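You operate a simulated robot arm through the tools that you are given. There is no shell and no other tool.

Carry out the task below with a simulated two-armed robot. There is one attempt and no reset: what you move stays moved.

JOB
Unhook the wire from winder 2 and park it on stand 2's peg.
Fine: first knob to 0, brake free and the winder switched off; brake on once the slack has run back.
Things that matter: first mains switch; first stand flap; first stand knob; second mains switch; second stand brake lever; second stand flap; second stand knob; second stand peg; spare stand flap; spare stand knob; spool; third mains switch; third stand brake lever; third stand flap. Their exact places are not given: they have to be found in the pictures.

Only the result counts: the job must be done as asked and must still hold three seconds after the hand-in. Knocking over, shifting, dropping, spilling or breaking anything else fails it.

ROBOT AND FRAMES
Two 7-joint arms with fingered hands on one trunk, on a base that drives. Base frame: it is fixed to the floor where the robot stands at the start and does not move with it; the origin is under the middle of the robot, x ahead of it, y to its left, z up. Lengths are in mm, angles in degrees, forces in N, time in s.
The left shoulder is at the start at [117, 128, 1009], the right one opposite. Places, roughly: first mains switch [2900, -3300, 900]; first stand flap [2900, -700, 900]; first stand knob [2900, -700, 800]; second mains switch [900, -2100, 900]; second stand brake lever [900, 800, 700]; second stand flap [700, 0, 900]; second stand knob [700, 0, 800]; second stand peg [700, -100, 900]; spare stand flap [4800, -2000, 1000]; spare stand knob [4700, -2000, 900]; spool [1000, 750, 750]; third mains switch [-1400, -1700, 900]; third stand brake lever [-1300, 1500, 700]; third stand flap [-1400, 700, 1000]; third stand knob [-1500, 700, 800]. Payload 5 kg a hand.
The TCP of each hand is the grasp point between the finger pads, 37 mm short of the fingertips. In the tool frame z runs along the fingers and y along their closing line. Largest opening 124 mm; the body of the gripper starts 43 mm behind the TCP. The gripper is a hand of 3 fingers: y runs from the thumb to the fingers, the wrist lies at [-21, -116, -203] in the tool frame, and closing takes about 1.5 s.
Orientation is that of the tool frame in the base frame, as [roll, pitch, yaw] about the fixed x, y, z axes, in that order (R = Rz(yaw) Ry(pitch) Rx(roll)). With the fingers straight down and the wrist toward the robot, the tool's x, y and z point along [0, 1, 0], [1, 0, 0] and [0, 0, -1] of the base frame.

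CONTROLS
- The arms move only by the tool send_rows. It takes "left_commands", "right_commands" or both (then of equal length, played together; a hand with none holds still); each is a list of rows, each a list of 6 numbers: the shift along the base's x, y, z in mm, then the turn, a rotation vector about the base's x, y, z in degrees. In form: [[x, y, z, ax, ay, az], ...]. A call has 1 to 20 rows; each row shifts and turns the commanded pose from where the row before left it. "left_fingers" and "right_fingers" are, for a hand that has rows, the closure, from 0 (fully open) to 1 (shut), set as the call begins (left out, the last holds). Rows are played at 5 a second. More than 50 mm and 8.6 degrees between two rows, or a gripper value outside its range, and nothing of the call is played. Where a pose cannot be reached the arm comes as near as it can. A force on the tool above 40 N (or 10 N above the force at the start of the call, whichever is more), or a blocked arm, ends the call early, and 0.2 s more pass. Each finger travels about 45 mm/s and halts on what it meets, pressing with about 28 N; the grip force reading is that of the motor and also rises with nothing between the fingers. The clock runs only during rows and for 0.2 s after the last one: add rows that do not move to give the fingers time. It gives the time, the measured TCP pose, the force on the tool (base axes), the opening and the grip force at its end, in the units of the frame above (readings bear some noise), with the torque about the TCP (base axes, N m) and any sound that the robot's microphone picked up.
- Cameras (640 x 400 px; columns grow to the right, rows downward): "scene" is now at [297.5, 47, 1183]; the picture's right is [0.39, -0.92, 0.00], its down [-0.36, -0.15, -0.92] and it looks along [0.85, 0.36, -0.39] (base axes); focal length 214 px, centre (320, 200). "left" rides on the left gripper at [-72, -104, -154] in its tool frame; the picture's right is [-0.83, -0.26, 0.49], its down [0.51, -0.72, 0.47] and it looks along [0.23, 0.64, 0.73] (tool axes); focal length 243 px, centre (320, 200). "right" rides on the right gripper at [72, -104, -154] in its tool frame; the picture's right is [-0.83, 0.26, -0.49], its down [-0.51, -0.72, 0.47] and it looks along [-0.23, 0.64, 0.73] (tool axes); focal length 243 px, centre (320, 200).
- get_image(camera): a new picture of that camera. The clock stands still meanwhile.
- lift_body(by): slides the trunk up (or, below 0, down) by that many mm; the arms and the scene camera ride with it, the base frame stays. It gives what a move gives, with no picture.
- drive_base(legs): drives the robot by 1 to 6 legs, each [ahead, left, turn to the left] in mm, mm and degrees, along the robot's own axes; the way and the turn of a leg run together, so that a leg with both is an arc; at most 1500 mm and 180 degrees a leg. The arms and the cameras ride along, it lands a little off, and it stops where it bumps. It gives what a move gives.
- finger_targets(index, middle, thumb_bend, thumb_turn, hand): sets how far each is bent, from 0 (flat) to 100 (curled in); at 30 the hand is open as for a grip, at 70 the pads meet at the TCP. One left out holds its place. A second passes; each finger stops where it meets its share of the squeeze, and holds until it gets a number again. A gripper value or a shape takes the hand back. It gives what a move gives, with no picture; readings hold the bend of each and the force on the fingers (four entries, about 0 where the hand has none), thumb and palm. thumb_turn goes from beside the hand (0) to across from the fingers (100), as for a grip.
- hand_shape(shape, hand): the hand has 3 fingers and takes this shape, open, in about a second: jaw (thumb against the fingers, like two jaws); tri (thumb and two fingers); tip (a fingertip pinch); poke (one finger out to press); point (the index stretched); flat (the hand flat); cup (the hand cupped); fist (a fist). The gripper value then closes the fingers along that shape, each until it touches; the sizes above hold for jaw. It gives what a move gives, with no picture.
- turn_head(pan, tilt): turns the head with the scene camera to pan (to the left, within 80 degrees either way) and tilt (down, from -29 to 69), counted from straight ahead of the robot. It gives what a move gives.
- pixel_to_xyz(camera, pixels): for up to 12 pixels [column, row] of the newest picture of that camera ("zoom" is the newest enlarged one), the place [x, y, z] in the base frame of the surface seen there, good to about 2 mm, but the place of the scene camera against the robot may be out by one fixed shift of up to 18 mm in any direction. The clock stands still meanwhile.
- inspect(camera, box): a new picture of the part [left, top, right, bottom] of that camera's present view, enlarged. The clock stands still meanwhile.
- job_done(): hands the job in; it is judged then, once.

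Leave the grippers open and the arms clear of the work at the hand-in unless told otherwise.

The tools are called after "Emit:" as a command line: name --argument value ..., lists and objects as JSON in quotes. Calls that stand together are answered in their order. send_rows: Moves the arms, as the interface text tells. Its arguments: {"type":"object","properties":{"left_commands":{"type":"array"},"left_fingers":{"type":"number"},"right_commands":{"type":"array"},"right_fingers":{"type":"number"}},"required":[]} The other tools are called the same way: lift_body (by) slides the trunk up or down; hand_shape (shape, hand) gives the hand a shape; finger_targets (index, middle, thumb_bend, thumb_turn, hand) moves the fingers one by one; drive_base (legs) drives the base; turn_head (pan, tilt) turns the head that bears the scene camera; get_image (camera) takes a picture; pixel_to_xyz (camera, pixels) gives the place of the surface under pixels of a picture; inspect (camera, box) takes an enlarged picture of a part of a camera's view; job_done () hands the job in.

At the start:

```text
time_s: 0.0
left_tool_pos: [570.7, 470.8, 1193.4]
left_tool_rot: [179.9, 0.0, 90.0]
left_force: [0.1, 0.7, -0.3]
left_torque: [0.0, 0.0, 0.01]
left_finger_gap: 123.4
left_gripper_force: 0.1
left_shape: jaw
left_bend: [30.0, 30.0, 30.0, 98.0]
left_finger forces: [0.0, 0.0, 0.0, 0.0, 0.0, 0.0]
right_tool_pos: [600.6, 5.8, 1162.3]
right_tool_rot: [180.0, 0.1, 89.9]
right_force: [0.1, 0.4, -0.5]
right_torque: [-0.02, 0.02, -0.01]
right_finger_gap: 123.5
right_gripper_force: 0.1
right_shape: jaw
right_bend: [30.0, 30.0, 30.0, 98.0]
right_finger forces: [0.0, 0.0, 0.1, 0.1, 0.1, 0.0]
trunk travel left (down, up): [-200.0, 363.0]
robot x, y, heading: [0.8, 0.2, -0.1]
head pan, tilt: [22.9, 22.8]
```

scene: 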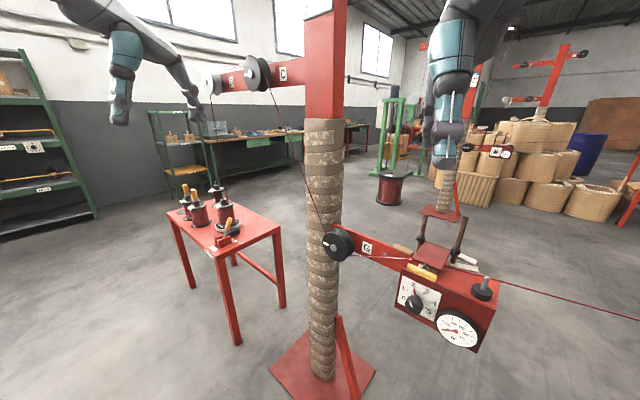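
right: 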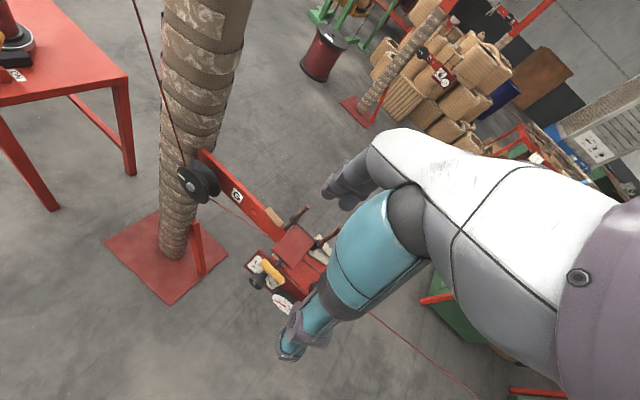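
left: 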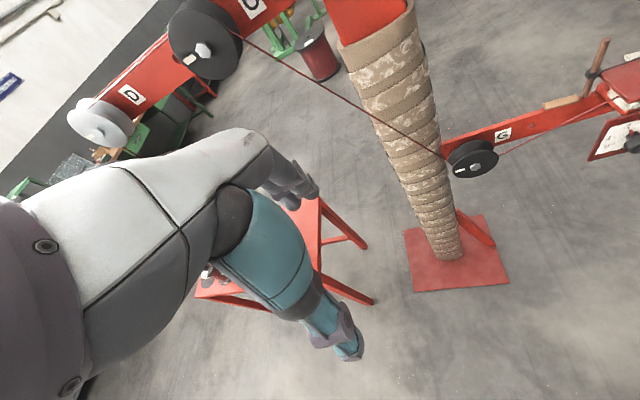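

I see a red post in front of me, with pulleys, a red box with a knob and dial at about (430,300), and a wire running off to the right. First I'll take zoomed pictures of the scene to understand the parts.

Emit:
inspect --camera "scene" --box '[300, 180, 540, 360]'

Emit:
inspect --camera "scene" --box '[140, 160, 320, 280]'

Emit:
inspect --camera "scene" --box '[180, 20, 360, 140]'

```text
2.22 times, centred on (420, 270) of scene
```

zoom: 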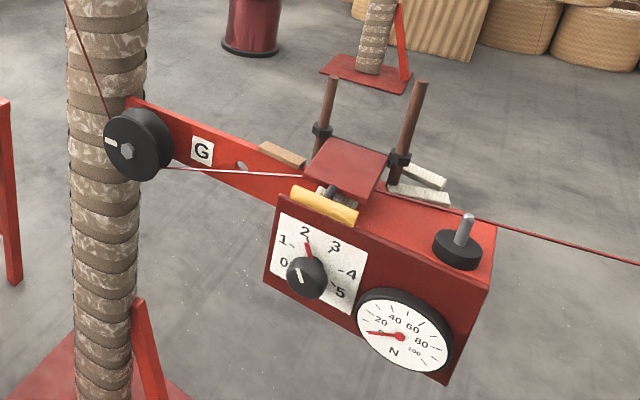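

```text
3.33 times, centred on (230, 220) of scene
```

zoom: 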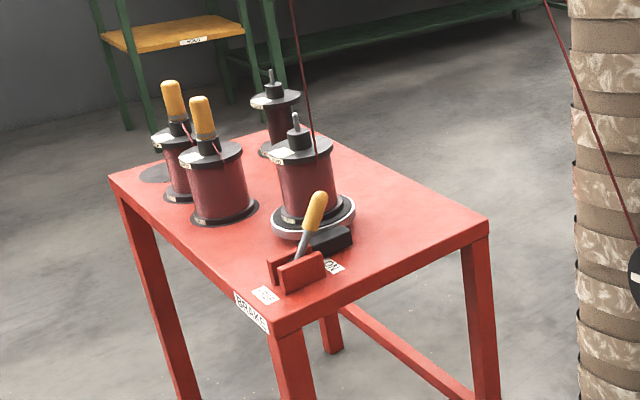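

```text
3.33 times, centred on (270, 80) of scene
```

zoom: 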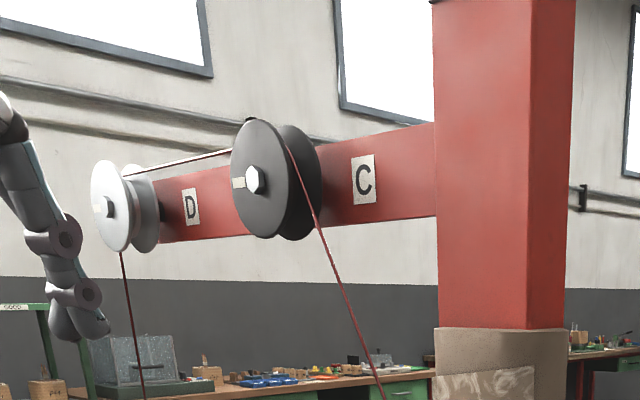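

The wire runs spool – pulley D – C – G – under a red flap with a yellow handle – past a grey pin on a black base (the peg) – off to the right. The table carries a spool with a brake lever. Now I'll turn the head to the right to find winder 2 and its mains switch.

Emit:
turn_head --pan -50 --tilt 20

Emit:
get_image --camera "scene"

```text
time_s: 1.4
left_tool_pos: [571.7, 470.5, 1195.4]
left_tool_rot: [-180.0, 0.0, 90.0]
left_force: [-0.2, -0.5, -0.4]
left_torque: [-0.01, 0.03, -0.01]
left_finger_gap: 123.6
left_gripper_force: 0.1
left_shape: jaw
left_bend: [30.0, 30.0, 30.0, 98.0]
left_finger forces: [0.1, 0.0, 0.1, 0.0, 0.0, 0.0]
right_tool_pos: [602.2, 6.0, 1162.9]
right_tool_rot: [180.0, -0.1, 89.9]
right_force: [-0.4, -0.7, 0.2]
right_torque: [-0.02, 0.0, 0.03]
right_finger_gap: 123.8
right_gripper_force: 0.1
right_shape: jaw
right_bend: [30.0, 30.0, 30.0, 98.0]
right_finger forces: [0.1, 0.0, 0.0, 0.0, 0.1, 0.1]
trunk travel left (down, up): [-200.0, 363.0]
robot x, y, heading: [2.7, 1.6, -0.1]
head pan, tilt: [-50.0, 20.0]
```

```text
taken
```

scene: 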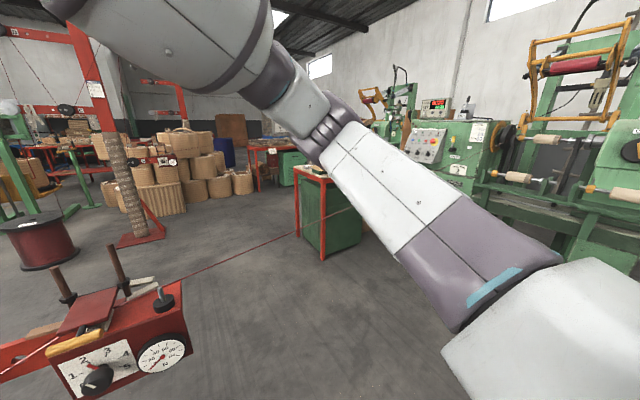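

The wire leads away towards the green machine with a control panel near (430,140). I'll zoom in there.

Emit:
inspect --camera "scene" --box '[350, 60, 640, 240]'

Emit:
inspect --camera "scene" --box '[0, 20, 320, 220]'

Emit:
turn_head --pan -80 --tilt 15

Emit:
get_image --camera "scene"

```text
2.21 times, centred on (495, 150) of scene
```

zoom: 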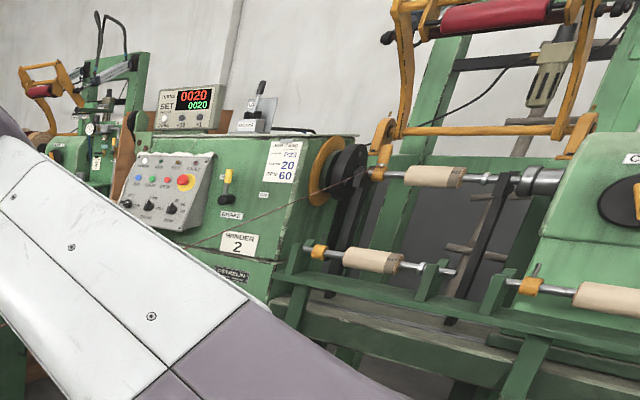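

```text
2.00 times, centred on (160, 120) of scene
```

zoom: 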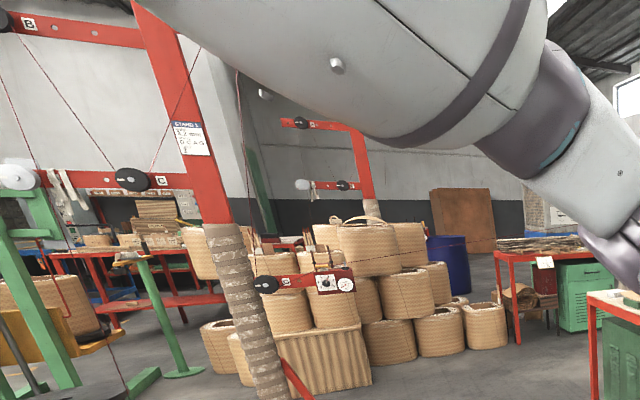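

```text
time_s: 2.4
left_tool_pos: [570.9, 470.6, 1195.5]
left_tool_rot: [-179.9, 0.0, 90.0]
left_force: [-0.2, -0.3, 0.0]
left_torque: [0.0, 0.01, -0.03]
left_finger_gap: 123.8
left_gripper_force: 0.1
left_shape: jaw
left_bend: [30.0, 30.0, 30.0, 98.0]
left_finger forces: [0.0, 0.1, 0.1, 0.2, 0.0, 0.0]
right_tool_pos: [601.3, 5.7, 1162.9]
right_tool_rot: [-179.9, 0.0, 90.0]
right_force: [-0.1, 0.4, 0.2]
right_torque: [-0.03, 0.0, -0.02]
right_finger_gap: 123.5
right_gripper_force: 0.0
right_shape: jaw
right_bend: [30.0, 30.0, 30.0, 98.0]
right_finger forces: [0.0, 0.0, 0.1, 0.0, 0.0, 0.1]
trunk travel left (down, up): [-200.0, 363.0]
robot x, y, heading: [1.5, -3.9, 0.1]
head pan, tilt: [-80.0, 15.0]
```

```text
taken
```

scene: 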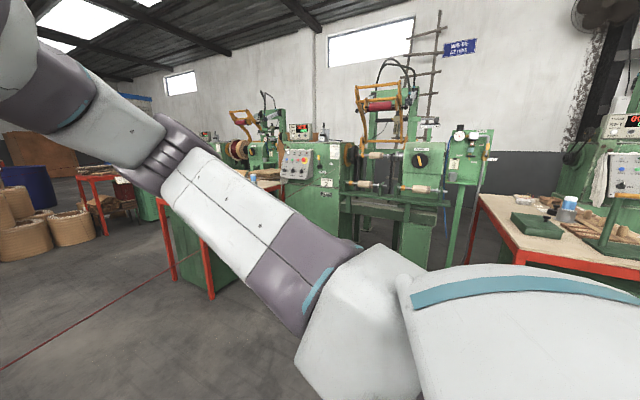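

Winder 2 is at (320,170), and a rotary switch is near (420,160). I'll zoom in on those.

Emit:
inspect --camera "scene" --box '[250, 100, 410, 210]'

Emit:
inspect --camera "scene" --box '[350, 110, 510, 220]'

Emit:
inspect --camera "scene" --box '[520, 80, 640, 260]'

```text
3.64 times, centred on (330, 155) of scene
```

zoom: 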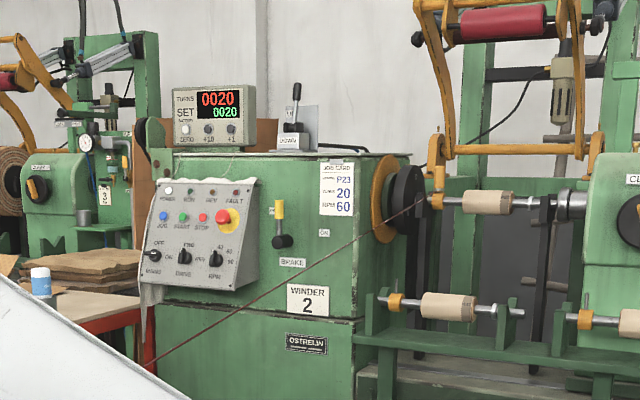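

```text
3.64 times, centred on (430, 165) of scene
```

zoom: 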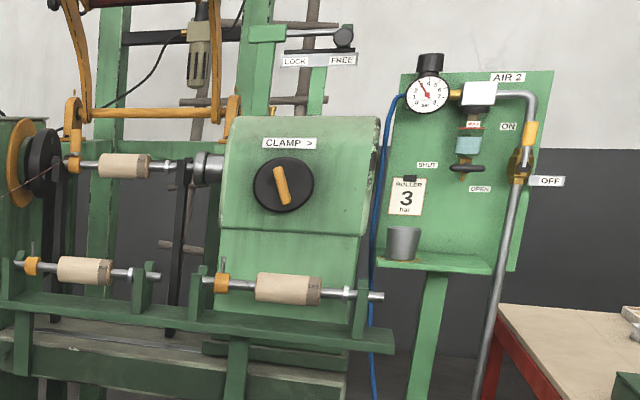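

```text
2.22 times, centred on (580, 170) of scene
```

zoom: 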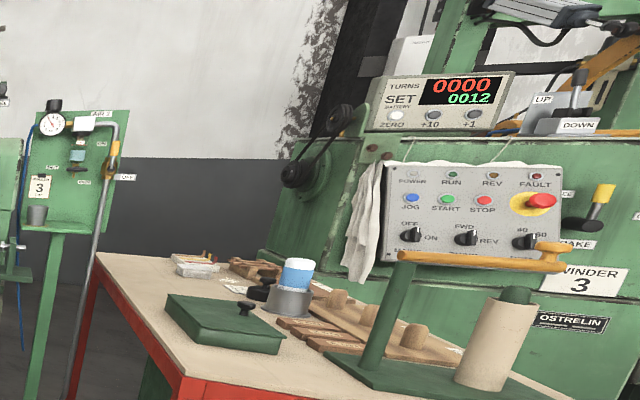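

The winder-2 panel is seen with MAINS, DRIVE, RPM selectors and buttons. I'll measure some places: the panel's mains switch at about scene (288,171), the wire end at (357,152), the wire.

Emit:
get_image --camera "scene"

Emit:
pixel_to_xyz --camera "scene" --pixels '[[288, 170], [297, 171], [304, 171], [357, 152], [355, 156], [300, 150], [310, 128], [365, 156], [420, 160], [240, 270]]'

Emit:
inspect --camera "scene" --box '[275, 140, 325, 190]'

Emit:
inspect --camera "scene" --box '[335, 130, 395, 180]'

```text
taken
```

scene: 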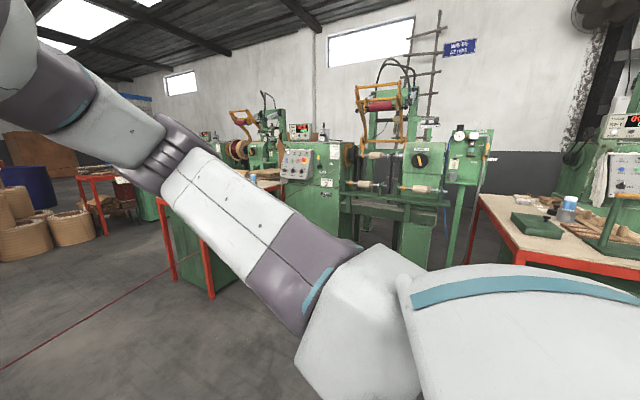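

```text
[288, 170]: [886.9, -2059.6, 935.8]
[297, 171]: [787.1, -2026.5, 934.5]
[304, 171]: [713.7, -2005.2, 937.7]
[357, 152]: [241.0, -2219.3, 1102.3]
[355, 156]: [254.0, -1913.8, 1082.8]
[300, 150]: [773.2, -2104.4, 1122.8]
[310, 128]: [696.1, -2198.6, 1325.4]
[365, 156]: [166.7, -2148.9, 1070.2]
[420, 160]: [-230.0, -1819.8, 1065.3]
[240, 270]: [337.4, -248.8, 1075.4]
```

```text
8.00 times, centred on (300, 165) of scene
```

zoom: 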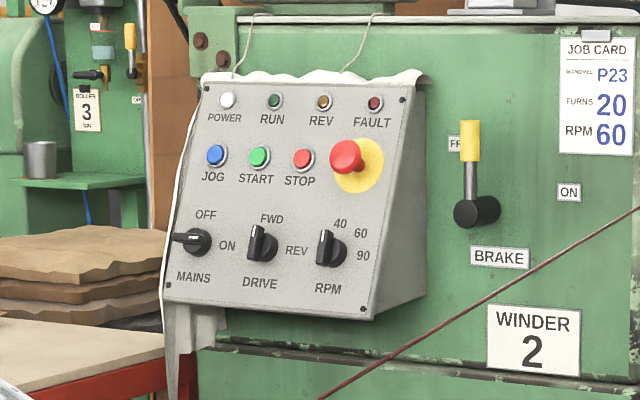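

```text
8.00 times, centred on (365, 155) of scene
```

zoom: 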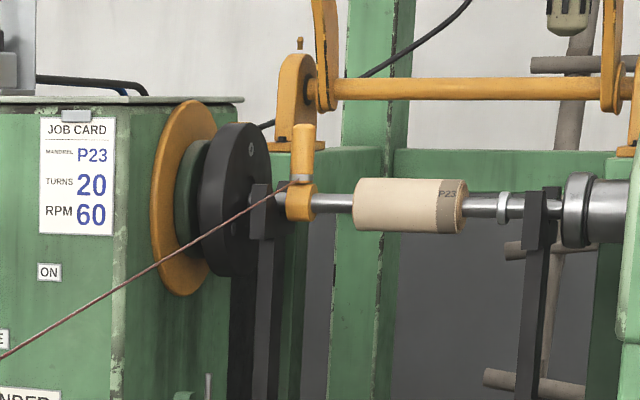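

The POWER lamp on winder 2 is lit, and the MAINS bar seems to lie towards ON; the wire's end is hooked on an orange/yellow pin on the spindle collar at about scene (362,152). Now I'll look at the stand in front again, straight on.

Emit:
turn_head --pan 0 --tilt 30

Emit:
get_image --camera "scene"

Emit:
inspect --camera "scene" --box '[200, 180, 400, 320]'

```text
time_s: 3.9
left_tool_pos: [570.4, 470.6, 1195.7]
left_tool_rot: [180.0, 0.0, 90.1]
left_force: [0.0, -0.3, -0.2]
left_torque: [0.0, -0.02, 0.01]
left_finger_gap: 123.6
left_gripper_force: 0.0
left_shape: jaw
left_bend: [30.0, 30.0, 30.0, 98.0]
left_finger forces: [0.0, 0.0, 0.0, 0.0, 0.0, 0.1]
right_tool_pos: [600.6, 6.4, 1163.2]
right_tool_rot: [180.0, 0.0, 90.0]
right_force: [-0.2, -0.2, -0.1]
right_torque: [-0.01, 0.01, 0.02]
right_finger_gap: 123.8
right_gripper_force: 0.1
right_shape: jaw
right_bend: [30.0, 30.0, 30.0, 98.0]
right_finger forces: [0.1, 0.0, 0.1, 0.0, 0.0, 0.1]
trunk travel left (down, up): [-200.0, 363.0]
robot x, y, heading: [1.8, -1.7, -0.1]
head pan, tilt: [0.0, 30.0]
```

```text
taken
```

scene: 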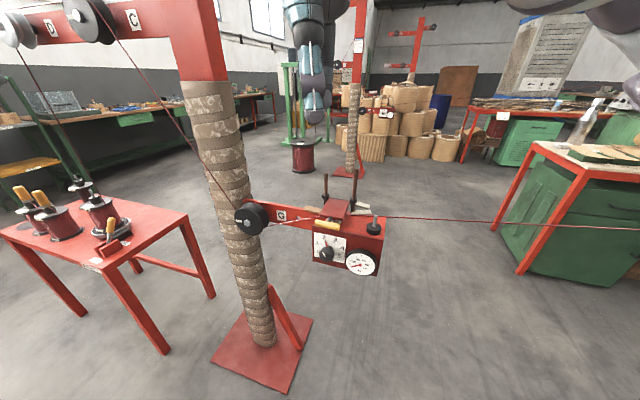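

```text
2.86 times, centred on (300, 250) of scene
```

zoom: 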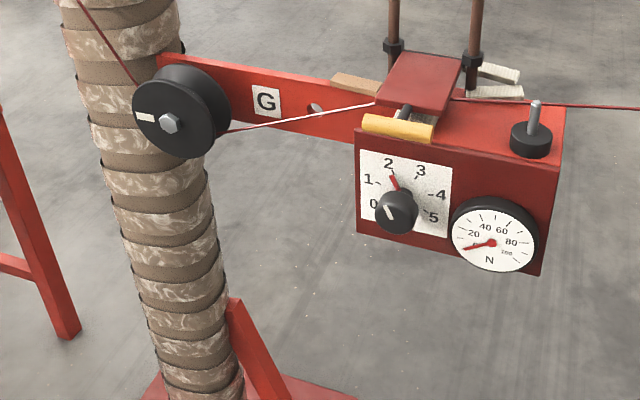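

There is a board with writing at about (550,55). I'll zoom in there, and also on the knob, flap, peg and brake at higher zoom, and measure places.

Emit:
inspect --camera "scene" --box '[490, 0, 640, 100]'

Emit:
inspect --camera "scene" --box '[305, 190, 395, 280]'

Emit:
pixel_to_xyz --camera "zoom" --pixels '[[150, 320], [115, 300], [130, 250], [240, 330], [400, 360], [505, 195], [505, 250], [270, 120], [200, 230], [230, 245], [150, 250], [450, 200]]'

```text
4.00 times, centred on (565, 50) of scene
```

zoom: 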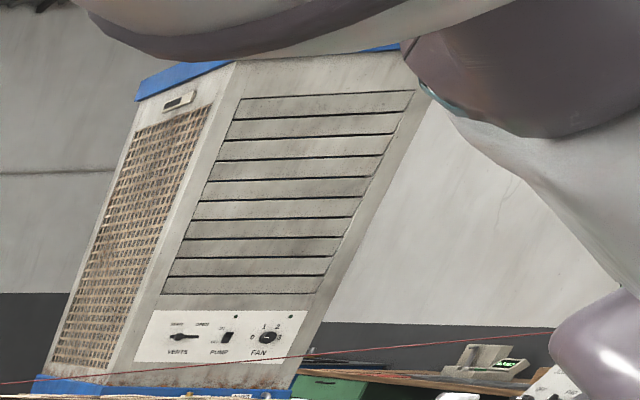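

```text
4.44 times, centred on (350, 235) of scene
```

zoom: 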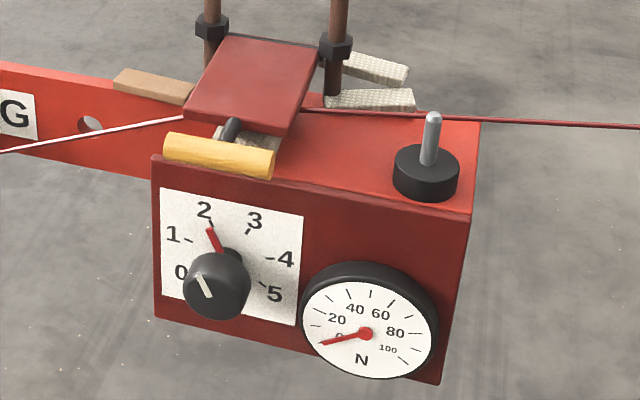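

```text
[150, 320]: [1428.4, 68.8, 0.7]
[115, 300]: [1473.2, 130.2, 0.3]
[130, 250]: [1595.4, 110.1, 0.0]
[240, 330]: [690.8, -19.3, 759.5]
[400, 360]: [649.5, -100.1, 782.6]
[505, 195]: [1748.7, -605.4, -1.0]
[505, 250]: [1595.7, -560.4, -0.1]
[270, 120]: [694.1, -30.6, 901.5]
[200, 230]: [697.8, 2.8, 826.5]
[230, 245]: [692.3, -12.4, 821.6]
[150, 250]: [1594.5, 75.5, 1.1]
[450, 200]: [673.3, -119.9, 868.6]
```

I see the knob's red pointer at 2 on a dial 0–5, the tension gauge near 5–10 N, and the peg on the right. I'll now measure 3D places of the knob, the dial numbers, the peg and the flap from this same enlarged picture.

Emit:
pixel_to_xyz --camera "zoom" --pixels '[[215, 288], [208, 300], [196, 275], [208, 230], [180, 272], [190, 240], [210, 222], [250, 230], [270, 260], [263, 285], [163, 190], [300, 220]]'

Emit:
pixel_to_xyz --camera "zoom" --pixels '[[433, 117], [429, 155], [425, 150], [400, 185], [455, 185], [475, 125], [468, 205], [158, 160], [170, 147], [268, 164], [225, 45], [310, 55]]'

Emit:
pixel_to_xyz --camera "zoom" --pixels '[[500, 122], [600, 125], [100, 137], [185, 115], [320, 112], [350, 115], [240, 130], [285, 130], [232, 130], [440, 380], [155, 315], [300, 310]]'

```text
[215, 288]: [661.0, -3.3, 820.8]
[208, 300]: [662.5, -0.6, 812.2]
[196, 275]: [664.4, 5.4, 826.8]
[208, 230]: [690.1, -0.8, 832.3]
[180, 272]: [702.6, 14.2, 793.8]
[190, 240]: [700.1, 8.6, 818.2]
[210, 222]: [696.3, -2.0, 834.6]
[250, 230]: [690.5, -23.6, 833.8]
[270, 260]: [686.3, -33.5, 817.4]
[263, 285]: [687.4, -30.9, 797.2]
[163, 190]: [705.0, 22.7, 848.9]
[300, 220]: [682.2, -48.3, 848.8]
```

```text
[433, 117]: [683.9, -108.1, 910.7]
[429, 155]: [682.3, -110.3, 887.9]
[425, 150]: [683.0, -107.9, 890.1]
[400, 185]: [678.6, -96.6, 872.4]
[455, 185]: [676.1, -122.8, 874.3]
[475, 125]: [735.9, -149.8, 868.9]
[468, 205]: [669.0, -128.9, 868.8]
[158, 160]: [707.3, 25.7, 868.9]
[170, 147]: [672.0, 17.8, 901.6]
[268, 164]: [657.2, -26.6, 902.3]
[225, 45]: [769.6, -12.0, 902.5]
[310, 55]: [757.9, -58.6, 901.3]
```

```text
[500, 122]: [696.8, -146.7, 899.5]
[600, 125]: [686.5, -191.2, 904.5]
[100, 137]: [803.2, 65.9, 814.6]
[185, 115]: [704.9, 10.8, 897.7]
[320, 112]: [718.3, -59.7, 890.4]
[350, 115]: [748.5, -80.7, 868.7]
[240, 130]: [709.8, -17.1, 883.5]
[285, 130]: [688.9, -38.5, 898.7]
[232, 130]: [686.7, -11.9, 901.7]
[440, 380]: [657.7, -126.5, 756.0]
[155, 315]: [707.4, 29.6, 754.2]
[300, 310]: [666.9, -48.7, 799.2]
```

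The dial fits a circle with 50° between numbers: 0 lies 125° left of the top and the pointer (2) stands at 25° left, so the knob must turn 100° counter-clockwise. The box face looks along about (-0.97, 0.24). Now I'll look at the spool table and brake lever.

Emit:
turn_head --pan 45 --tilt 30

Emit:
get_image --camera "scene"

Emit:
inspect --camera "scene" --box '[260, 140, 420, 260]'

```text
time_s: 5.0
left_tool_pos: [571.8, 470.7, 1194.1]
left_tool_rot: [180.0, 0.0, 90.0]
left_force: [-0.5, -0.9, -0.2]
left_torque: [0.0, -0.01, 0.03]
left_finger_gap: 123.4
left_gripper_force: 0.1
left_shape: jaw
left_bend: [30.0, 30.0, 30.0, 98.0]
left_finger forces: [0.0, 0.0, 0.0, 0.0, 0.0, 0.1]
right_tool_pos: [600.5, 5.0, 1162.8]
right_tool_rot: [179.9, 0.0, 90.0]
right_force: [-0.5, -0.3, -0.2]
right_torque: [-0.01, 0.0, 0.01]
right_finger_gap: 123.2
right_gripper_force: 0.1
right_shape: jaw
right_bend: [30.0, 30.0, 30.0, 98.0]
right_finger forces: [0.0, 0.0, 0.1, 0.1, 0.0, 0.0]
trunk travel left (down, up): [-200.0, 363.0]
robot x, y, heading: [1.3, -1.5, 0.1]
head pan, tilt: [45.0, 30.0]
```

```text
taken
```

scene: 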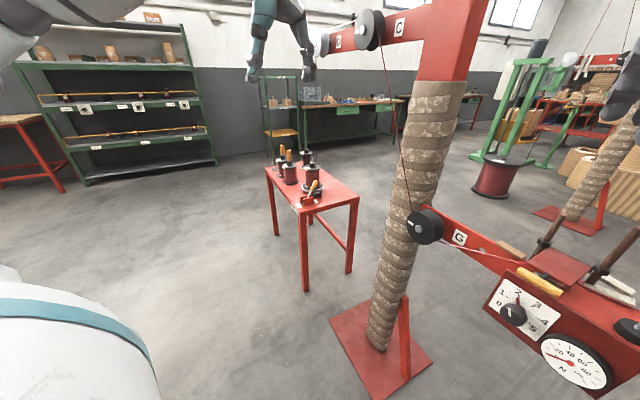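

```text
3.33 times, centred on (340, 200) of scene
```

zoom: 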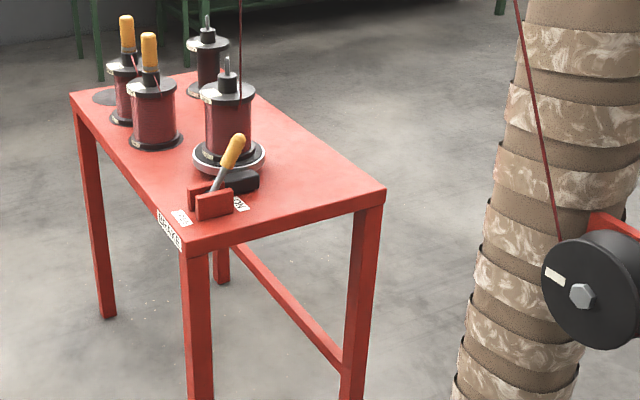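

Emit:
inspect --camera "scene" --box '[280, 160, 340, 210]'

Emit:
pixel_to_xyz --camera "scene" --pixels '[[314, 184], [309, 196], [303, 200], [310, 175], [267, 170], [297, 209], [357, 200], [313, 161], [380, 340], [345, 15], [400, 28], [430, 70]]'

```text
8.00 times, centred on (310, 185) of scene
```

zoom: 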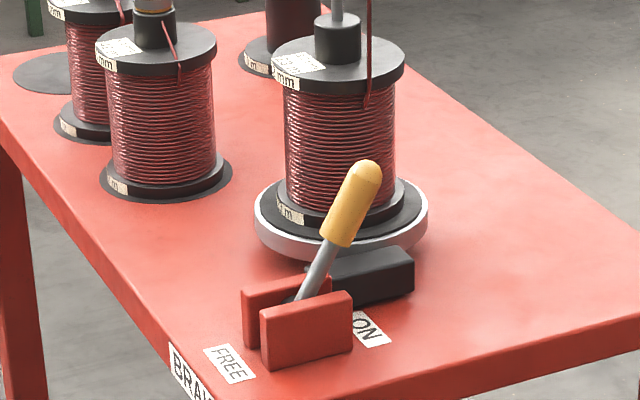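

```text
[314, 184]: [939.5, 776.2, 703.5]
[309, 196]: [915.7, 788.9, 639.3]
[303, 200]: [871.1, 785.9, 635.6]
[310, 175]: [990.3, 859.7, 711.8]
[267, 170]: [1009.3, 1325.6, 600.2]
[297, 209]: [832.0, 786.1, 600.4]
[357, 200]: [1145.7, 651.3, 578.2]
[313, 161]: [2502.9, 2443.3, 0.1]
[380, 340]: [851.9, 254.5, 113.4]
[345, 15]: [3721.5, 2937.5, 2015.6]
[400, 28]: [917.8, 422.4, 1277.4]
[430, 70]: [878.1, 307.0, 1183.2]
```

The brake lever with yellow grip leans to ON (towards the spool, black shoe at (370,275) in the zoom); FREE is nearer to me. I'll measure the lever and bracket in that zoom.

Emit:
pixel_to_xyz --camera "zoom" --pixels '[[366, 172], [352, 205], [335, 238], [318, 272], [303, 296], [230, 363], [367, 326], [270, 310], [310, 330], [270, 290], [265, 355], [350, 340]]'

Emit:
pixel_to_xyz --camera "zoom" --pixels '[[340, 20], [340, 60], [405, 70], [285, 215], [427, 215], [258, 215], [390, 270], [368, 100], [155, 50], [190, 370], [620, 350], [520, 120]]'

Emit:
get_image --camera "left"

Emit:
get_image --camera "right"

```text
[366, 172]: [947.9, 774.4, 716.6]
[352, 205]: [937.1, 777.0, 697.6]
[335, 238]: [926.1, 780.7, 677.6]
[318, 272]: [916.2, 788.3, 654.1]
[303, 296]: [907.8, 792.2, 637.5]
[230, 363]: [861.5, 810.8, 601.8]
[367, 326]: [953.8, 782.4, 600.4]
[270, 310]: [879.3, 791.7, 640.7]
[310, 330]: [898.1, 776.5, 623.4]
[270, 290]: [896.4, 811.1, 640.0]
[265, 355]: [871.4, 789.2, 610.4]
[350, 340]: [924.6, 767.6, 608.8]
```

```text
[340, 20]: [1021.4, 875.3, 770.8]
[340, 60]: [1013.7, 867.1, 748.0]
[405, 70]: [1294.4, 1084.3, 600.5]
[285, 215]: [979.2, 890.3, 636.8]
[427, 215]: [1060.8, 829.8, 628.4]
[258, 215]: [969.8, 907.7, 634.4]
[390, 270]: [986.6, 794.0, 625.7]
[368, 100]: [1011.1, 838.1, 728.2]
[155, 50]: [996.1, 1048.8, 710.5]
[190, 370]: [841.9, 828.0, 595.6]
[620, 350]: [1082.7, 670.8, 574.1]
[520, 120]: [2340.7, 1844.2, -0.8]
```

```text
taken
```

left: 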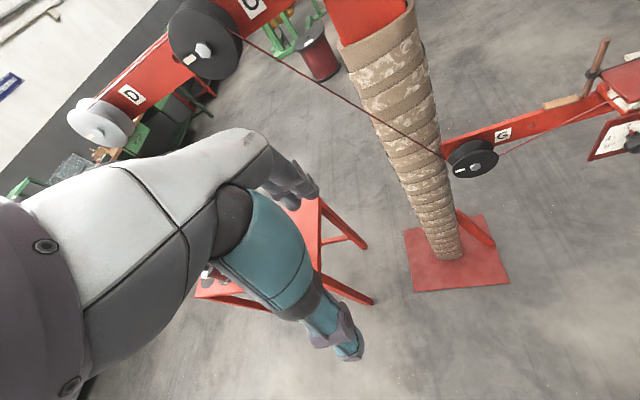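

```text
taken
```

right: 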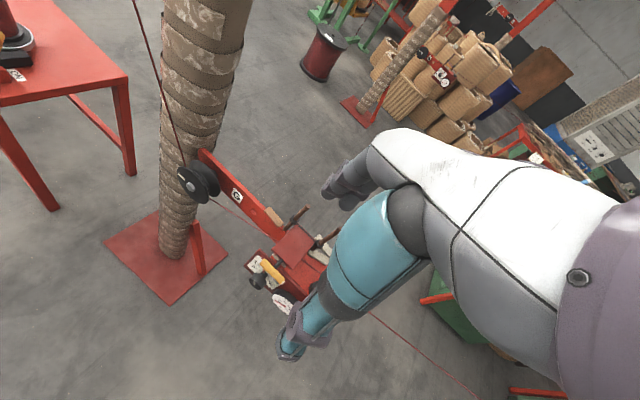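

The scene camera may be off by a fixed shift, so I'll compare the same features (flap handle, peg, dial) with the right-hand camera. Zooming there.

Emit:
inspect --camera "right" --box '[230, 200, 350, 320]'

Emit:
turn_head --pan 0 --tilt 30

```text
3.33 times, centred on (290, 260) of right
```

zoom: 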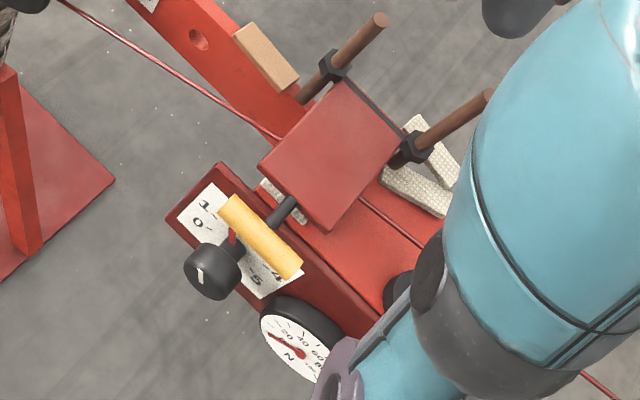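

```text
time_s: 6.2
left_tool_pos: [571.4, 471.3, 1195.5]
left_tool_rot: [-179.9, 0.0, 90.1]
left_force: [-0.1, -0.3, -0.7]
left_torque: [-0.01, -0.01, 0.0]
left_finger_gap: 123.6
left_gripper_force: 0.0
left_shape: jaw
left_bend: [30.0, 30.0, 30.0, 98.0]
left_finger forces: [0.0, 0.0, 0.0, 0.0, 0.0, 0.0]
right_tool_pos: [601.8, 5.8, 1164.0]
right_tool_rot: [-180.0, 0.0, 89.9]
right_force: [-0.3, -0.6, -0.8]
right_torque: [0.01, 0.01, 0.01]
right_finger_gap: 123.8
right_gripper_force: 0.0
right_shape: jaw
right_bend: [30.0, 30.0, 30.0, 98.0]
right_finger forces: [0.0, 0.0, 0.0, 0.0, 0.1, 0.1]
trunk travel left (down, up): [-200.0, 363.0]
robot x, y, heading: [1.2, -0.3, -0.2]
head pan, tilt: [0.0, 30.0]
```

I'll measure the flap's corners, handle ends, knob and wire in that right-camera zoom, and the same features in a new scene zoom.

Emit:
pixel_to_xyz --camera "zoom" --pixels '[[347, 84], [264, 164], [330, 226], [400, 145], [228, 208], [295, 268], [205, 275], [200, 283], [195, 220], [320, 350], [400, 285], [168, 216]]'

Emit:
inspect --camera "scene" --box '[305, 180, 395, 280]'

```text
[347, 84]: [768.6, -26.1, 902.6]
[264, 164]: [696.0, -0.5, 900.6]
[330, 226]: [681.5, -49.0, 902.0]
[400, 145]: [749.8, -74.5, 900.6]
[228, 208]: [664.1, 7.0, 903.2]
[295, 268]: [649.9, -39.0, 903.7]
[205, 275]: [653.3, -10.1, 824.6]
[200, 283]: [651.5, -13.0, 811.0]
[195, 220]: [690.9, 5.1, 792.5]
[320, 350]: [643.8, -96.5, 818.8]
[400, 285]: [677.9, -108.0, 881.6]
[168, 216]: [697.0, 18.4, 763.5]
```

```text
4.00 times, centred on (350, 230) of scene
```

zoom: 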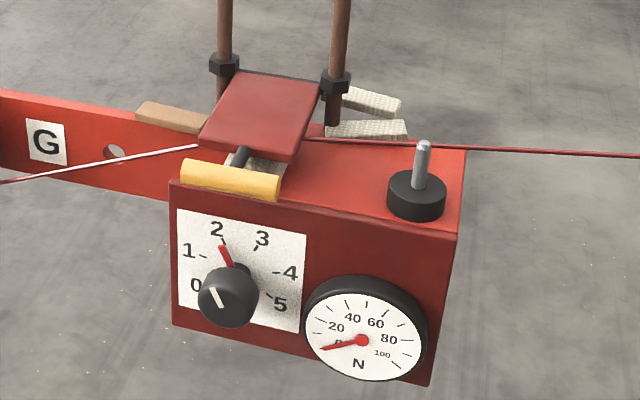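

Emit:
pixel_to_xyz --camera "zoom" --pixels '[[241, 75], [203, 143], [289, 157], [315, 84], [185, 175], [275, 190], [418, 180], [228, 303], [196, 285], [423, 145], [175, 183], [460, 155]]'

```text
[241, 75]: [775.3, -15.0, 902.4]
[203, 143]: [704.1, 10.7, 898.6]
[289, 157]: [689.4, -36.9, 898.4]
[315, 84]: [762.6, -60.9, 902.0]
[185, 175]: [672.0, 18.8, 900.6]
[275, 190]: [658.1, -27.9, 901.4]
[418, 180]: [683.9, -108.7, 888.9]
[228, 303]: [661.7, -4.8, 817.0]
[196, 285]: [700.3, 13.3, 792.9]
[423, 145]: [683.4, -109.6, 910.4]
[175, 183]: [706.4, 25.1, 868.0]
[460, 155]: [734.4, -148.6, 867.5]
```

The shift of the scene camera comes out as about (+8, +11, −2) mm against the hand camera. Now I'll look at the right side of the room: the bench near (580,200) and the run of the wire.

Emit:
turn_head --pan -35 --tilt 30

Emit:
get_image --camera "scene"

```text
time_s: 7.2
left_tool_pos: [571.0, 471.0, 1194.9]
left_tool_rot: [-180.0, 0.0, 90.0]
left_force: [-0.5, 0.0, 0.0]
left_torque: [-0.04, 0.0, 0.0]
left_finger_gap: 123.6
left_gripper_force: 0.0
left_shape: jaw
left_bend: [30.0, 30.0, 30.0, 98.0]
left_finger forces: [0.0, 0.0, 0.0, 0.0, 0.0, 0.0]
right_tool_pos: [601.7, 5.1, 1164.1]
right_tool_rot: [-180.0, 0.1, 90.0]
right_force: [-1.2, -0.4, -1.4]
right_torque: [-0.02, 0.01, -0.01]
right_finger_gap: 123.7
right_gripper_force: 0.1
right_shape: jaw
right_bend: [30.0, 30.0, 30.0, 98.0]
right_finger forces: [0.1, 0.0, 0.0, 0.0, 0.1, 0.0]
trunk travel left (down, up): [-200.0, 363.0]
robot x, y, heading: [-2.1, -0.7, 0.2]
head pan, tilt: [-35.0, 30.0]
```

```text
taken
```

scene: 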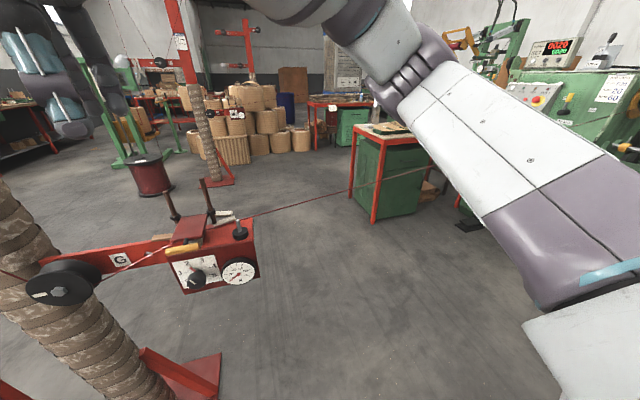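

Emit:
pixel_to_xyz --camera "scene" --pixels '[[373, 222], [351, 195], [384, 143], [356, 128], [415, 145], [300, 203], [340, 192], [410, 173], [443, 192], [468, 222], [350, 300], [545, 88]]'

Emit:
inspect --camera "scene" --box '[340, 90, 500, 240]'

```text
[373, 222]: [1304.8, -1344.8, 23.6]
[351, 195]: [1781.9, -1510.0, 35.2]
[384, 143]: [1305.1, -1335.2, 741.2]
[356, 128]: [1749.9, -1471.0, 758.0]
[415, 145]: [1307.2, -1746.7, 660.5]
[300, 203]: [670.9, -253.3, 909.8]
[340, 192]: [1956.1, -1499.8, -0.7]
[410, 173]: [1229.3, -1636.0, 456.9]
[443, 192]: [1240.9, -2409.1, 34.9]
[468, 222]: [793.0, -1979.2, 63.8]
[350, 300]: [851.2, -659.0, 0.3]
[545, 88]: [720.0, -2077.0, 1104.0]
```

```text
2.67 times, centred on (420, 165) of scene
```

zoom: 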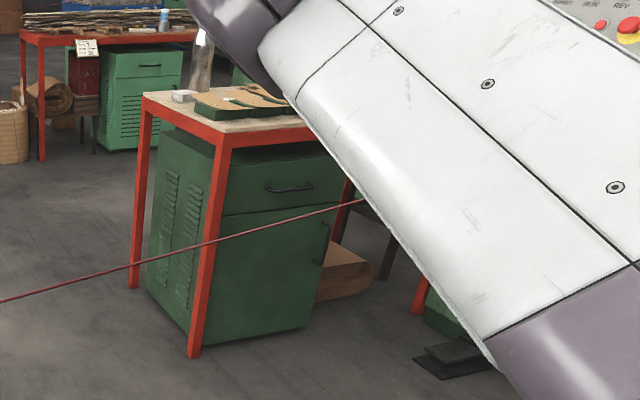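

The bench's front edge is at about x=1300, so between the wire and the bench there's a lane about 900 mm wide in front of the winder-2 panel. I'll survey the floor ahead and left for a way round the stand.

Emit:
turn_head --pan 10 --tilt 15

Emit:
get_image --camera "scene"

```text
time_s: 8.3
left_tool_pos: [571.3, 470.6, 1195.3]
left_tool_rot: [-179.9, -0.1, 90.0]
left_force: [-0.2, -0.5, -0.3]
left_torque: [0.01, -0.01, -0.01]
left_finger_gap: 123.5
left_gripper_force: 0.1
left_shape: jaw
left_bend: [30.0, 30.0, 30.0, 98.0]
left_finger forces: [0.0, 0.0, 0.0, 0.0, 0.1, 0.1]
right_tool_pos: [600.8, 6.3, 1163.9]
right_tool_rot: [179.9, 0.0, 90.0]
right_force: [0.4, 0.6, -0.1]
right_torque: [-0.01, -0.03, 0.01]
right_finger_gap: 123.6
right_gripper_force: 0.1
right_shape: jaw
right_bend: [30.0, 30.0, 30.0, 98.0]
right_finger forces: [0.0, 0.0, 0.1, 0.0, 0.0, 0.0]
trunk travel left (down, up): [-200.0, 363.0]
robot x, y, heading: [4.1, -0.1, -0.0]
head pan, tilt: [10.0, 15.0]
```

```text
taken
```

scene: 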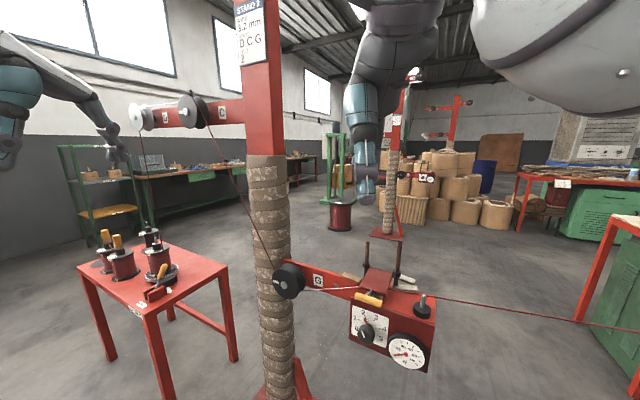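

A sign at the top of the post reads "STAND 2". I'll zoom on it and measure floor points of obstacles.

Emit:
inspect --camera "scene" --box '[220, 0, 290, 80]'

Emit:
pixel_to_xyz --camera "scene" --pixels '[[340, 232], [330, 204], [322, 150], [405, 240], [373, 233], [84, 247], [168, 330], [180, 225], [427, 160], [238, 280], [500, 235], [400, 300]]'

```text
5.00 times, centred on (255, 40) of scene
```

zoom: 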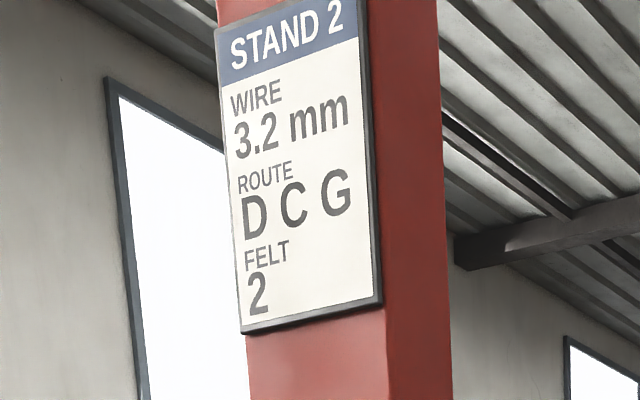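

```text
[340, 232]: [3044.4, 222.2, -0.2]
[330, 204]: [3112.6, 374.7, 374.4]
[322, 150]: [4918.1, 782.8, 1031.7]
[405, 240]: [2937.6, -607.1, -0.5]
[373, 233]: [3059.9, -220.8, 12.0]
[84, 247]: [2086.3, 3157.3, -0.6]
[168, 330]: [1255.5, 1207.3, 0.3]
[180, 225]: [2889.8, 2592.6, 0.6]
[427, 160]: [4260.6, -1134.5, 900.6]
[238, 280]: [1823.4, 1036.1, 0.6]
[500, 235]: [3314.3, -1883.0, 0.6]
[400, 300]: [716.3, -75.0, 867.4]
```

The floor between x=1200 and 2800 is open. I'll check the left side as well.

Emit:
turn_head --pan 80 --tilt 25

Emit:
get_image --camera "scene"

```text
time_s: 9.7
left_tool_pos: [570.6, 470.5, 1196.2]
left_tool_rot: [180.0, 0.0, 90.0]
left_force: [-0.7, -0.6, -1.4]
left_torque: [0.04, 0.0, 0.02]
left_finger_gap: 123.7
left_gripper_force: 0.1
left_shape: jaw
left_bend: [30.0, 30.0, 30.0, 98.0]
left_finger forces: [0.0, 0.0, 0.1, 0.0, 0.0, 0.0]
right_tool_pos: [599.7, 4.9, 1162.4]
right_tool_rot: [-180.0, 0.0, 90.0]
right_force: [0.2, -0.7, -0.4]
right_torque: [-0.01, -0.03, -0.04]
right_finger_gap: 123.6
right_gripper_force: 0.0
right_shape: jaw
right_bend: [30.0, 30.0, 30.0, 98.0]
right_finger forces: [0.0, 0.0, 0.0, 0.1, 0.1, 0.0]
trunk travel left (down, up): [-200.0, 363.0]
robot x, y, heading: [1.3, 0.4, 0.0]
head pan, tilt: [80.0, 25.0]
```

```text
taken
```

scene: 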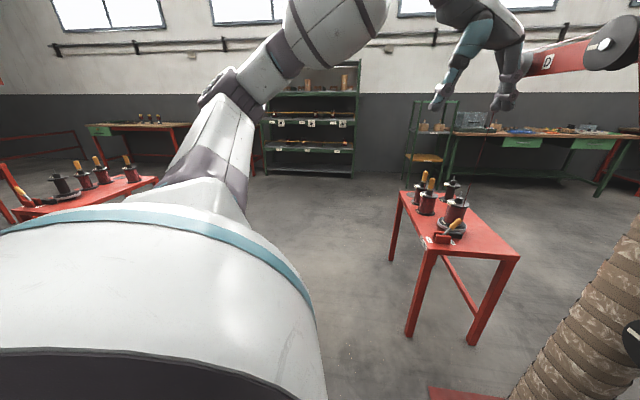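

The left side is open too. The stand is close to me, so I'll back up 150 mm for a comfortable reach to the knob.

Emit:
drive_base --legs '[[-150, 0, 0]]'

Emit:
turn_head --pan -5 --tilt 30

```text
time_s: 11.1
left_tool_pos: [425.5, 469.0, 1193.8]
left_tool_rot: [-179.9, 0.0, 89.9]
left_force: [1.1, 0.4, 0.7]
left_torque: [0.0, 0.01, 0.0]
left_finger_gap: 123.6
left_gripper_force: 0.0
left_shape: jaw
left_bend: [30.0, 30.0, 30.0, 98.0]
left_finger forces: [0.0, 0.0, 0.0, 0.0, 0.1, 0.0]
right_tool_pos: [453.7, 5.4, 1162.6]
right_tool_rot: [179.9, 0.0, 89.9]
right_force: [0.6, 0.0, 0.6]
right_torque: [0.02, 0.0, 0.02]
right_finger_gap: 123.9
right_gripper_force: 0.0
right_shape: jaw
right_bend: [30.0, 30.0, 30.0, 98.0]
right_finger forces: [0.0, 0.1, 0.1, 0.0, 0.0, 0.1]
trunk travel left (down, up): [-200.0, 363.0]
robot x, y, heading: [-146.9, 0.9, -0.3]
head pan, tilt: [80.0, 25.0]
```

```text
time_s: 12.7
left_tool_pos: [423.9, 470.2, 1194.9]
left_tool_rot: [-179.9, 0.0, 89.9]
left_force: [0.7, 0.4, -0.1]
left_torque: [-0.01, 0.02, 0.03]
left_finger_gap: 123.7
left_gripper_force: 0.1
left_shape: jaw
left_bend: [30.0, 30.0, 30.0, 98.0]
left_finger forces: [0.0, 0.0, 0.1, 0.1, 0.1, 0.1]
right_tool_pos: [452.8, 4.6, 1162.6]
right_tool_rot: [179.9, 0.0, 89.9]
right_force: [0.0, 0.2, -0.8]
right_torque: [0.02, -0.02, -0.01]
right_finger_gap: 123.6
right_gripper_force: 0.0
right_shape: jaw
right_bend: [30.0, 30.0, 30.0, 98.0]
right_finger forces: [0.0, 0.1, 0.1, 0.1, 0.0, 0.0]
trunk travel left (down, up): [-200.0, 363.0]
robot x, y, heading: [-147.3, 0.4, 0.0]
head pan, tilt: [-5.0, 30.0]
```

Now I swing the right hand from pointing down to pointing forward at knob height, standing off in front of the stand (TCP about (540,10,813)).

Emit:
send_rows --right_commands '[[8, 0, -32, 0, -8.2, 0], [8, 0, -32, 0, -8.2, 0], [8, 0, -32, 0, -8.2, 0], [8, 0, -32, 0, -8.2, 0], [8, 0, -32, 0, -8.2, 0], [8, 0, -32, 0, -8.2, 0], [8, 0, -32, 0, -8.2, 0], [8, 0, -32, 0, -8.2, 0], [8, 0, -32, 0, -8.2, 0], [8, 0, -31, 0, -8.1, 0], [7, 0, -31, 0, -8.1, 0], [0, 0, 0, 0, 0, -6.8], [0, 5, 0, 0, 0, -6.8], [0, 0, 0, 0, 0, 0]]'

Emit:
get_image --camera "right"

Emit:
get_image --camera "scene"

```text
time_s: 15.4
left_tool_pos: [423.5, 469.0, 1195.1]
left_tool_rot: [-180.0, 0.0, 90.0]
left_force: [-0.6, 0.0, 0.8]
left_torque: [0.0, 0.01, -0.02]
left_finger_gap: 123.7
left_gripper_force: 0.1
left_shape: jaw
left_bend: [30.0, 30.0, 30.0, 98.0]
left_finger forces: [0.0, 0.0, 0.0, 0.0, 0.1, 0.0]
right_tool_pos: [698.8, 47.0, 1029.4]
right_tool_rot: [93.2, -6.5, 72.0]
right_force: [0.3, -1.2, -0.2]
right_torque: [0.0, 0.03, 0.0]
right_finger_gap: 123.9
right_gripper_force: 0.1
right_shape: jaw
right_bend: [30.0, 30.0, 30.0, 98.0]
right_finger forces: [0.0, 0.1, 0.1, 0.1, 0.1, 0.1]
right hand out of reach, approached as far as the arm can: row 9, 10, 11, 12, 13
trunk travel left (down, up): [-200.0, 363.0]
robot x, y, heading: [-149.1, -1.3, -0.0]
head pan, tilt: [-5.0, 30.0]
stopped in row 13 (right hand): the arm was blocked; the commanded pose is now the measured one
```

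```text
taken
```

right: 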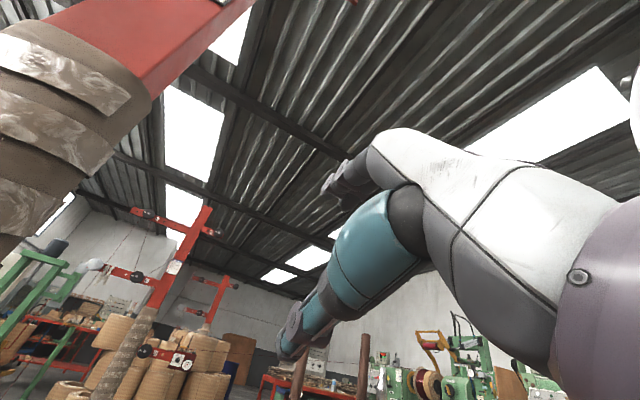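

```text
taken
```

scene: 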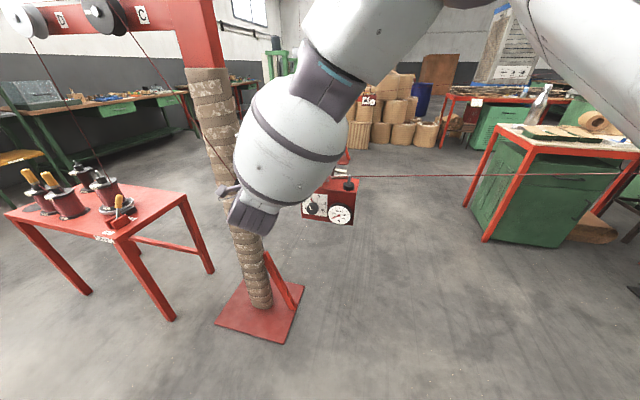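

The arm ended short at (699,47,1029), pointing forward but out of reach of the low wrist pose. I'll pull it back away from the stand, then lower the trunk so the shoulder is at knob height.

Emit:
send_rows --right_commands '[[-35, -5, 5, 0, 0, 0], [-40, -5, 0, 0, 0, 0], [-40, -5, 0, 0, 0, 0], [-40, -5, 0, 0, 0, 0], [-20, -5, 0, 0, 0, 0], [0, 0, 0, 0, 0, 0]]'

```text
time_s: 16.8
left_tool_pos: [424.1, 470.0, 1193.8]
left_tool_rot: [-180.0, 0.0, 89.9]
left_force: [-0.5, -0.1, 0.3]
left_torque: [0.0, -0.03, -0.03]
left_finger_gap: 123.9
left_gripper_force: 0.0
left_shape: jaw
left_bend: [30.0, 30.0, 30.0, 98.0]
left_finger forces: [0.1, 0.0, 0.0, 0.0, 0.1, 0.0]
right_tool_pos: [694.2, 41.9, 1031.2]
right_tool_rot: [93.9, -6.7, 71.5]
right_force: [-0.1, 0.2, -1.2]
right_torque: [0.0, -0.01, 0.01]
right_finger_gap: 124.0
right_gripper_force: 0.1
right_shape: jaw
right_bend: [30.0, 30.0, 30.0, 98.0]
right_finger forces: [0.0, 0.1, 0.0, 0.0, 0.0, 0.1]
right hand out of reach, approached as far as the arm can: row 1, 2, 3, 4, 5
trunk travel left (down, up): [-200.0, 363.0]
robot x, y, heading: [-147.6, -2.5, -0.2]
head pan, tilt: [-5.0, 30.0]
```

The hand can't come closer to the body while pointing forward, so I'll back up the base another 150 mm and then lower the trunk 200 mm, which brings this same arm pose to knob height.

Emit:
drive_base --legs '[[-170, 0, 0]]'

Emit:
lift_body --by -200

Emit:
get_image --camera "scene"

Emit:
get_image --camera "right"

```text
time_s: 18.2
left_tool_pos: [256.7, 469.2, 1194.5]
left_tool_rot: [-179.9, 0.1, 89.9]
left_force: [-0.6, 0.2, 0.5]
left_torque: [-0.02, 0.0, 0.01]
left_finger_gap: 123.9
left_gripper_force: 0.0
left_shape: jaw
left_bend: [30.0, 30.0, 30.0, 98.0]
left_finger forces: [0.1, 0.1, 0.1, 0.0, 0.0, 0.0]
right_tool_pos: [525.7, 41.1, 1030.2]
right_tool_rot: [93.9, -6.6, 71.4]
right_force: [0.8, 0.5, 0.8]
right_torque: [-0.03, 0.0, 0.0]
right_finger_gap: 123.6
right_gripper_force: 0.1
right_shape: jaw
right_bend: [30.0, 30.0, 30.0, 98.0]
right_finger forces: [0.1, 0.0, 0.1, 0.0, 0.0, 0.0]
trunk travel left (down, up): [-200.0, 363.0]
robot x, y, heading: [-317.6, 0.2, -0.1]
head pan, tilt: [-5.0, 30.0]
```

```text
time_s: 20.4
left_tool_pos: [255.9, 469.7, 994.0]
left_tool_rot: [-180.0, 0.2, 89.8]
left_force: [-0.7, 1.1, -0.1]
left_torque: [0.0, 0.01, 0.01]
left_finger_gap: 123.8
left_gripper_force: 0.1
left_shape: jaw
left_bend: [30.0, 30.0, 30.0, 98.0]
left_finger forces: [0.0, 0.2, 0.1, 0.0, 0.1, 0.1]
right_tool_pos: [575.0, 40.0, 742.5]
right_tool_rot: [101.0, -4.3, 70.7]
right_force: [-0.4, 0.0, 0.2]
right_torque: [0.03, 0.04, -0.04]
right_finger_gap: 123.8
right_gripper_force: 0.0
right_shape: jaw
right_bend: [30.0, 30.0, 30.0, 98.0]
right_finger forces: [0.0, 0.1, 0.2, 0.0, 0.2, 0.0]
trunk travel left (down, up): [0.0, 563.0]
robot x, y, heading: [-314.9, 1.1, -0.1]
head pan, tilt: [-5.0, 30.0]
```

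```text
taken
```

scene: 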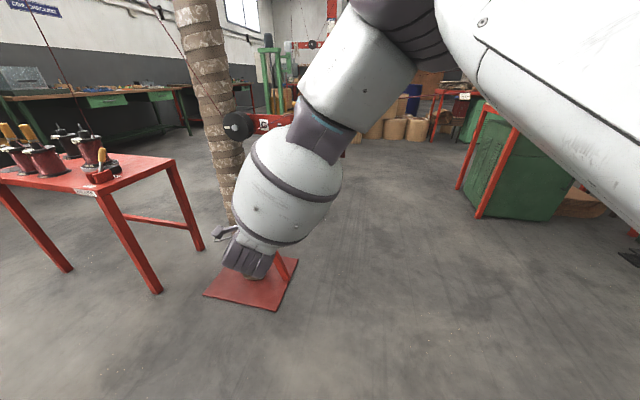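

```text
taken
```

right: 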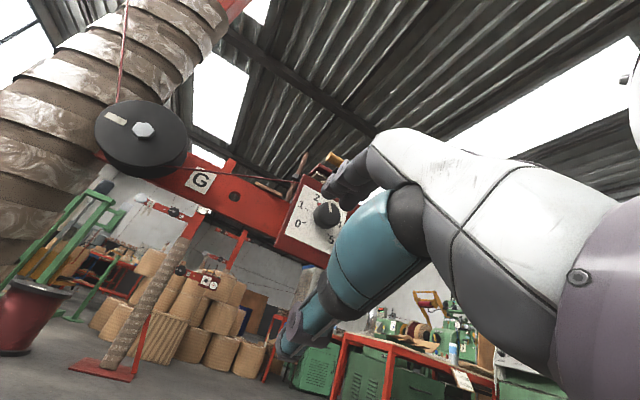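

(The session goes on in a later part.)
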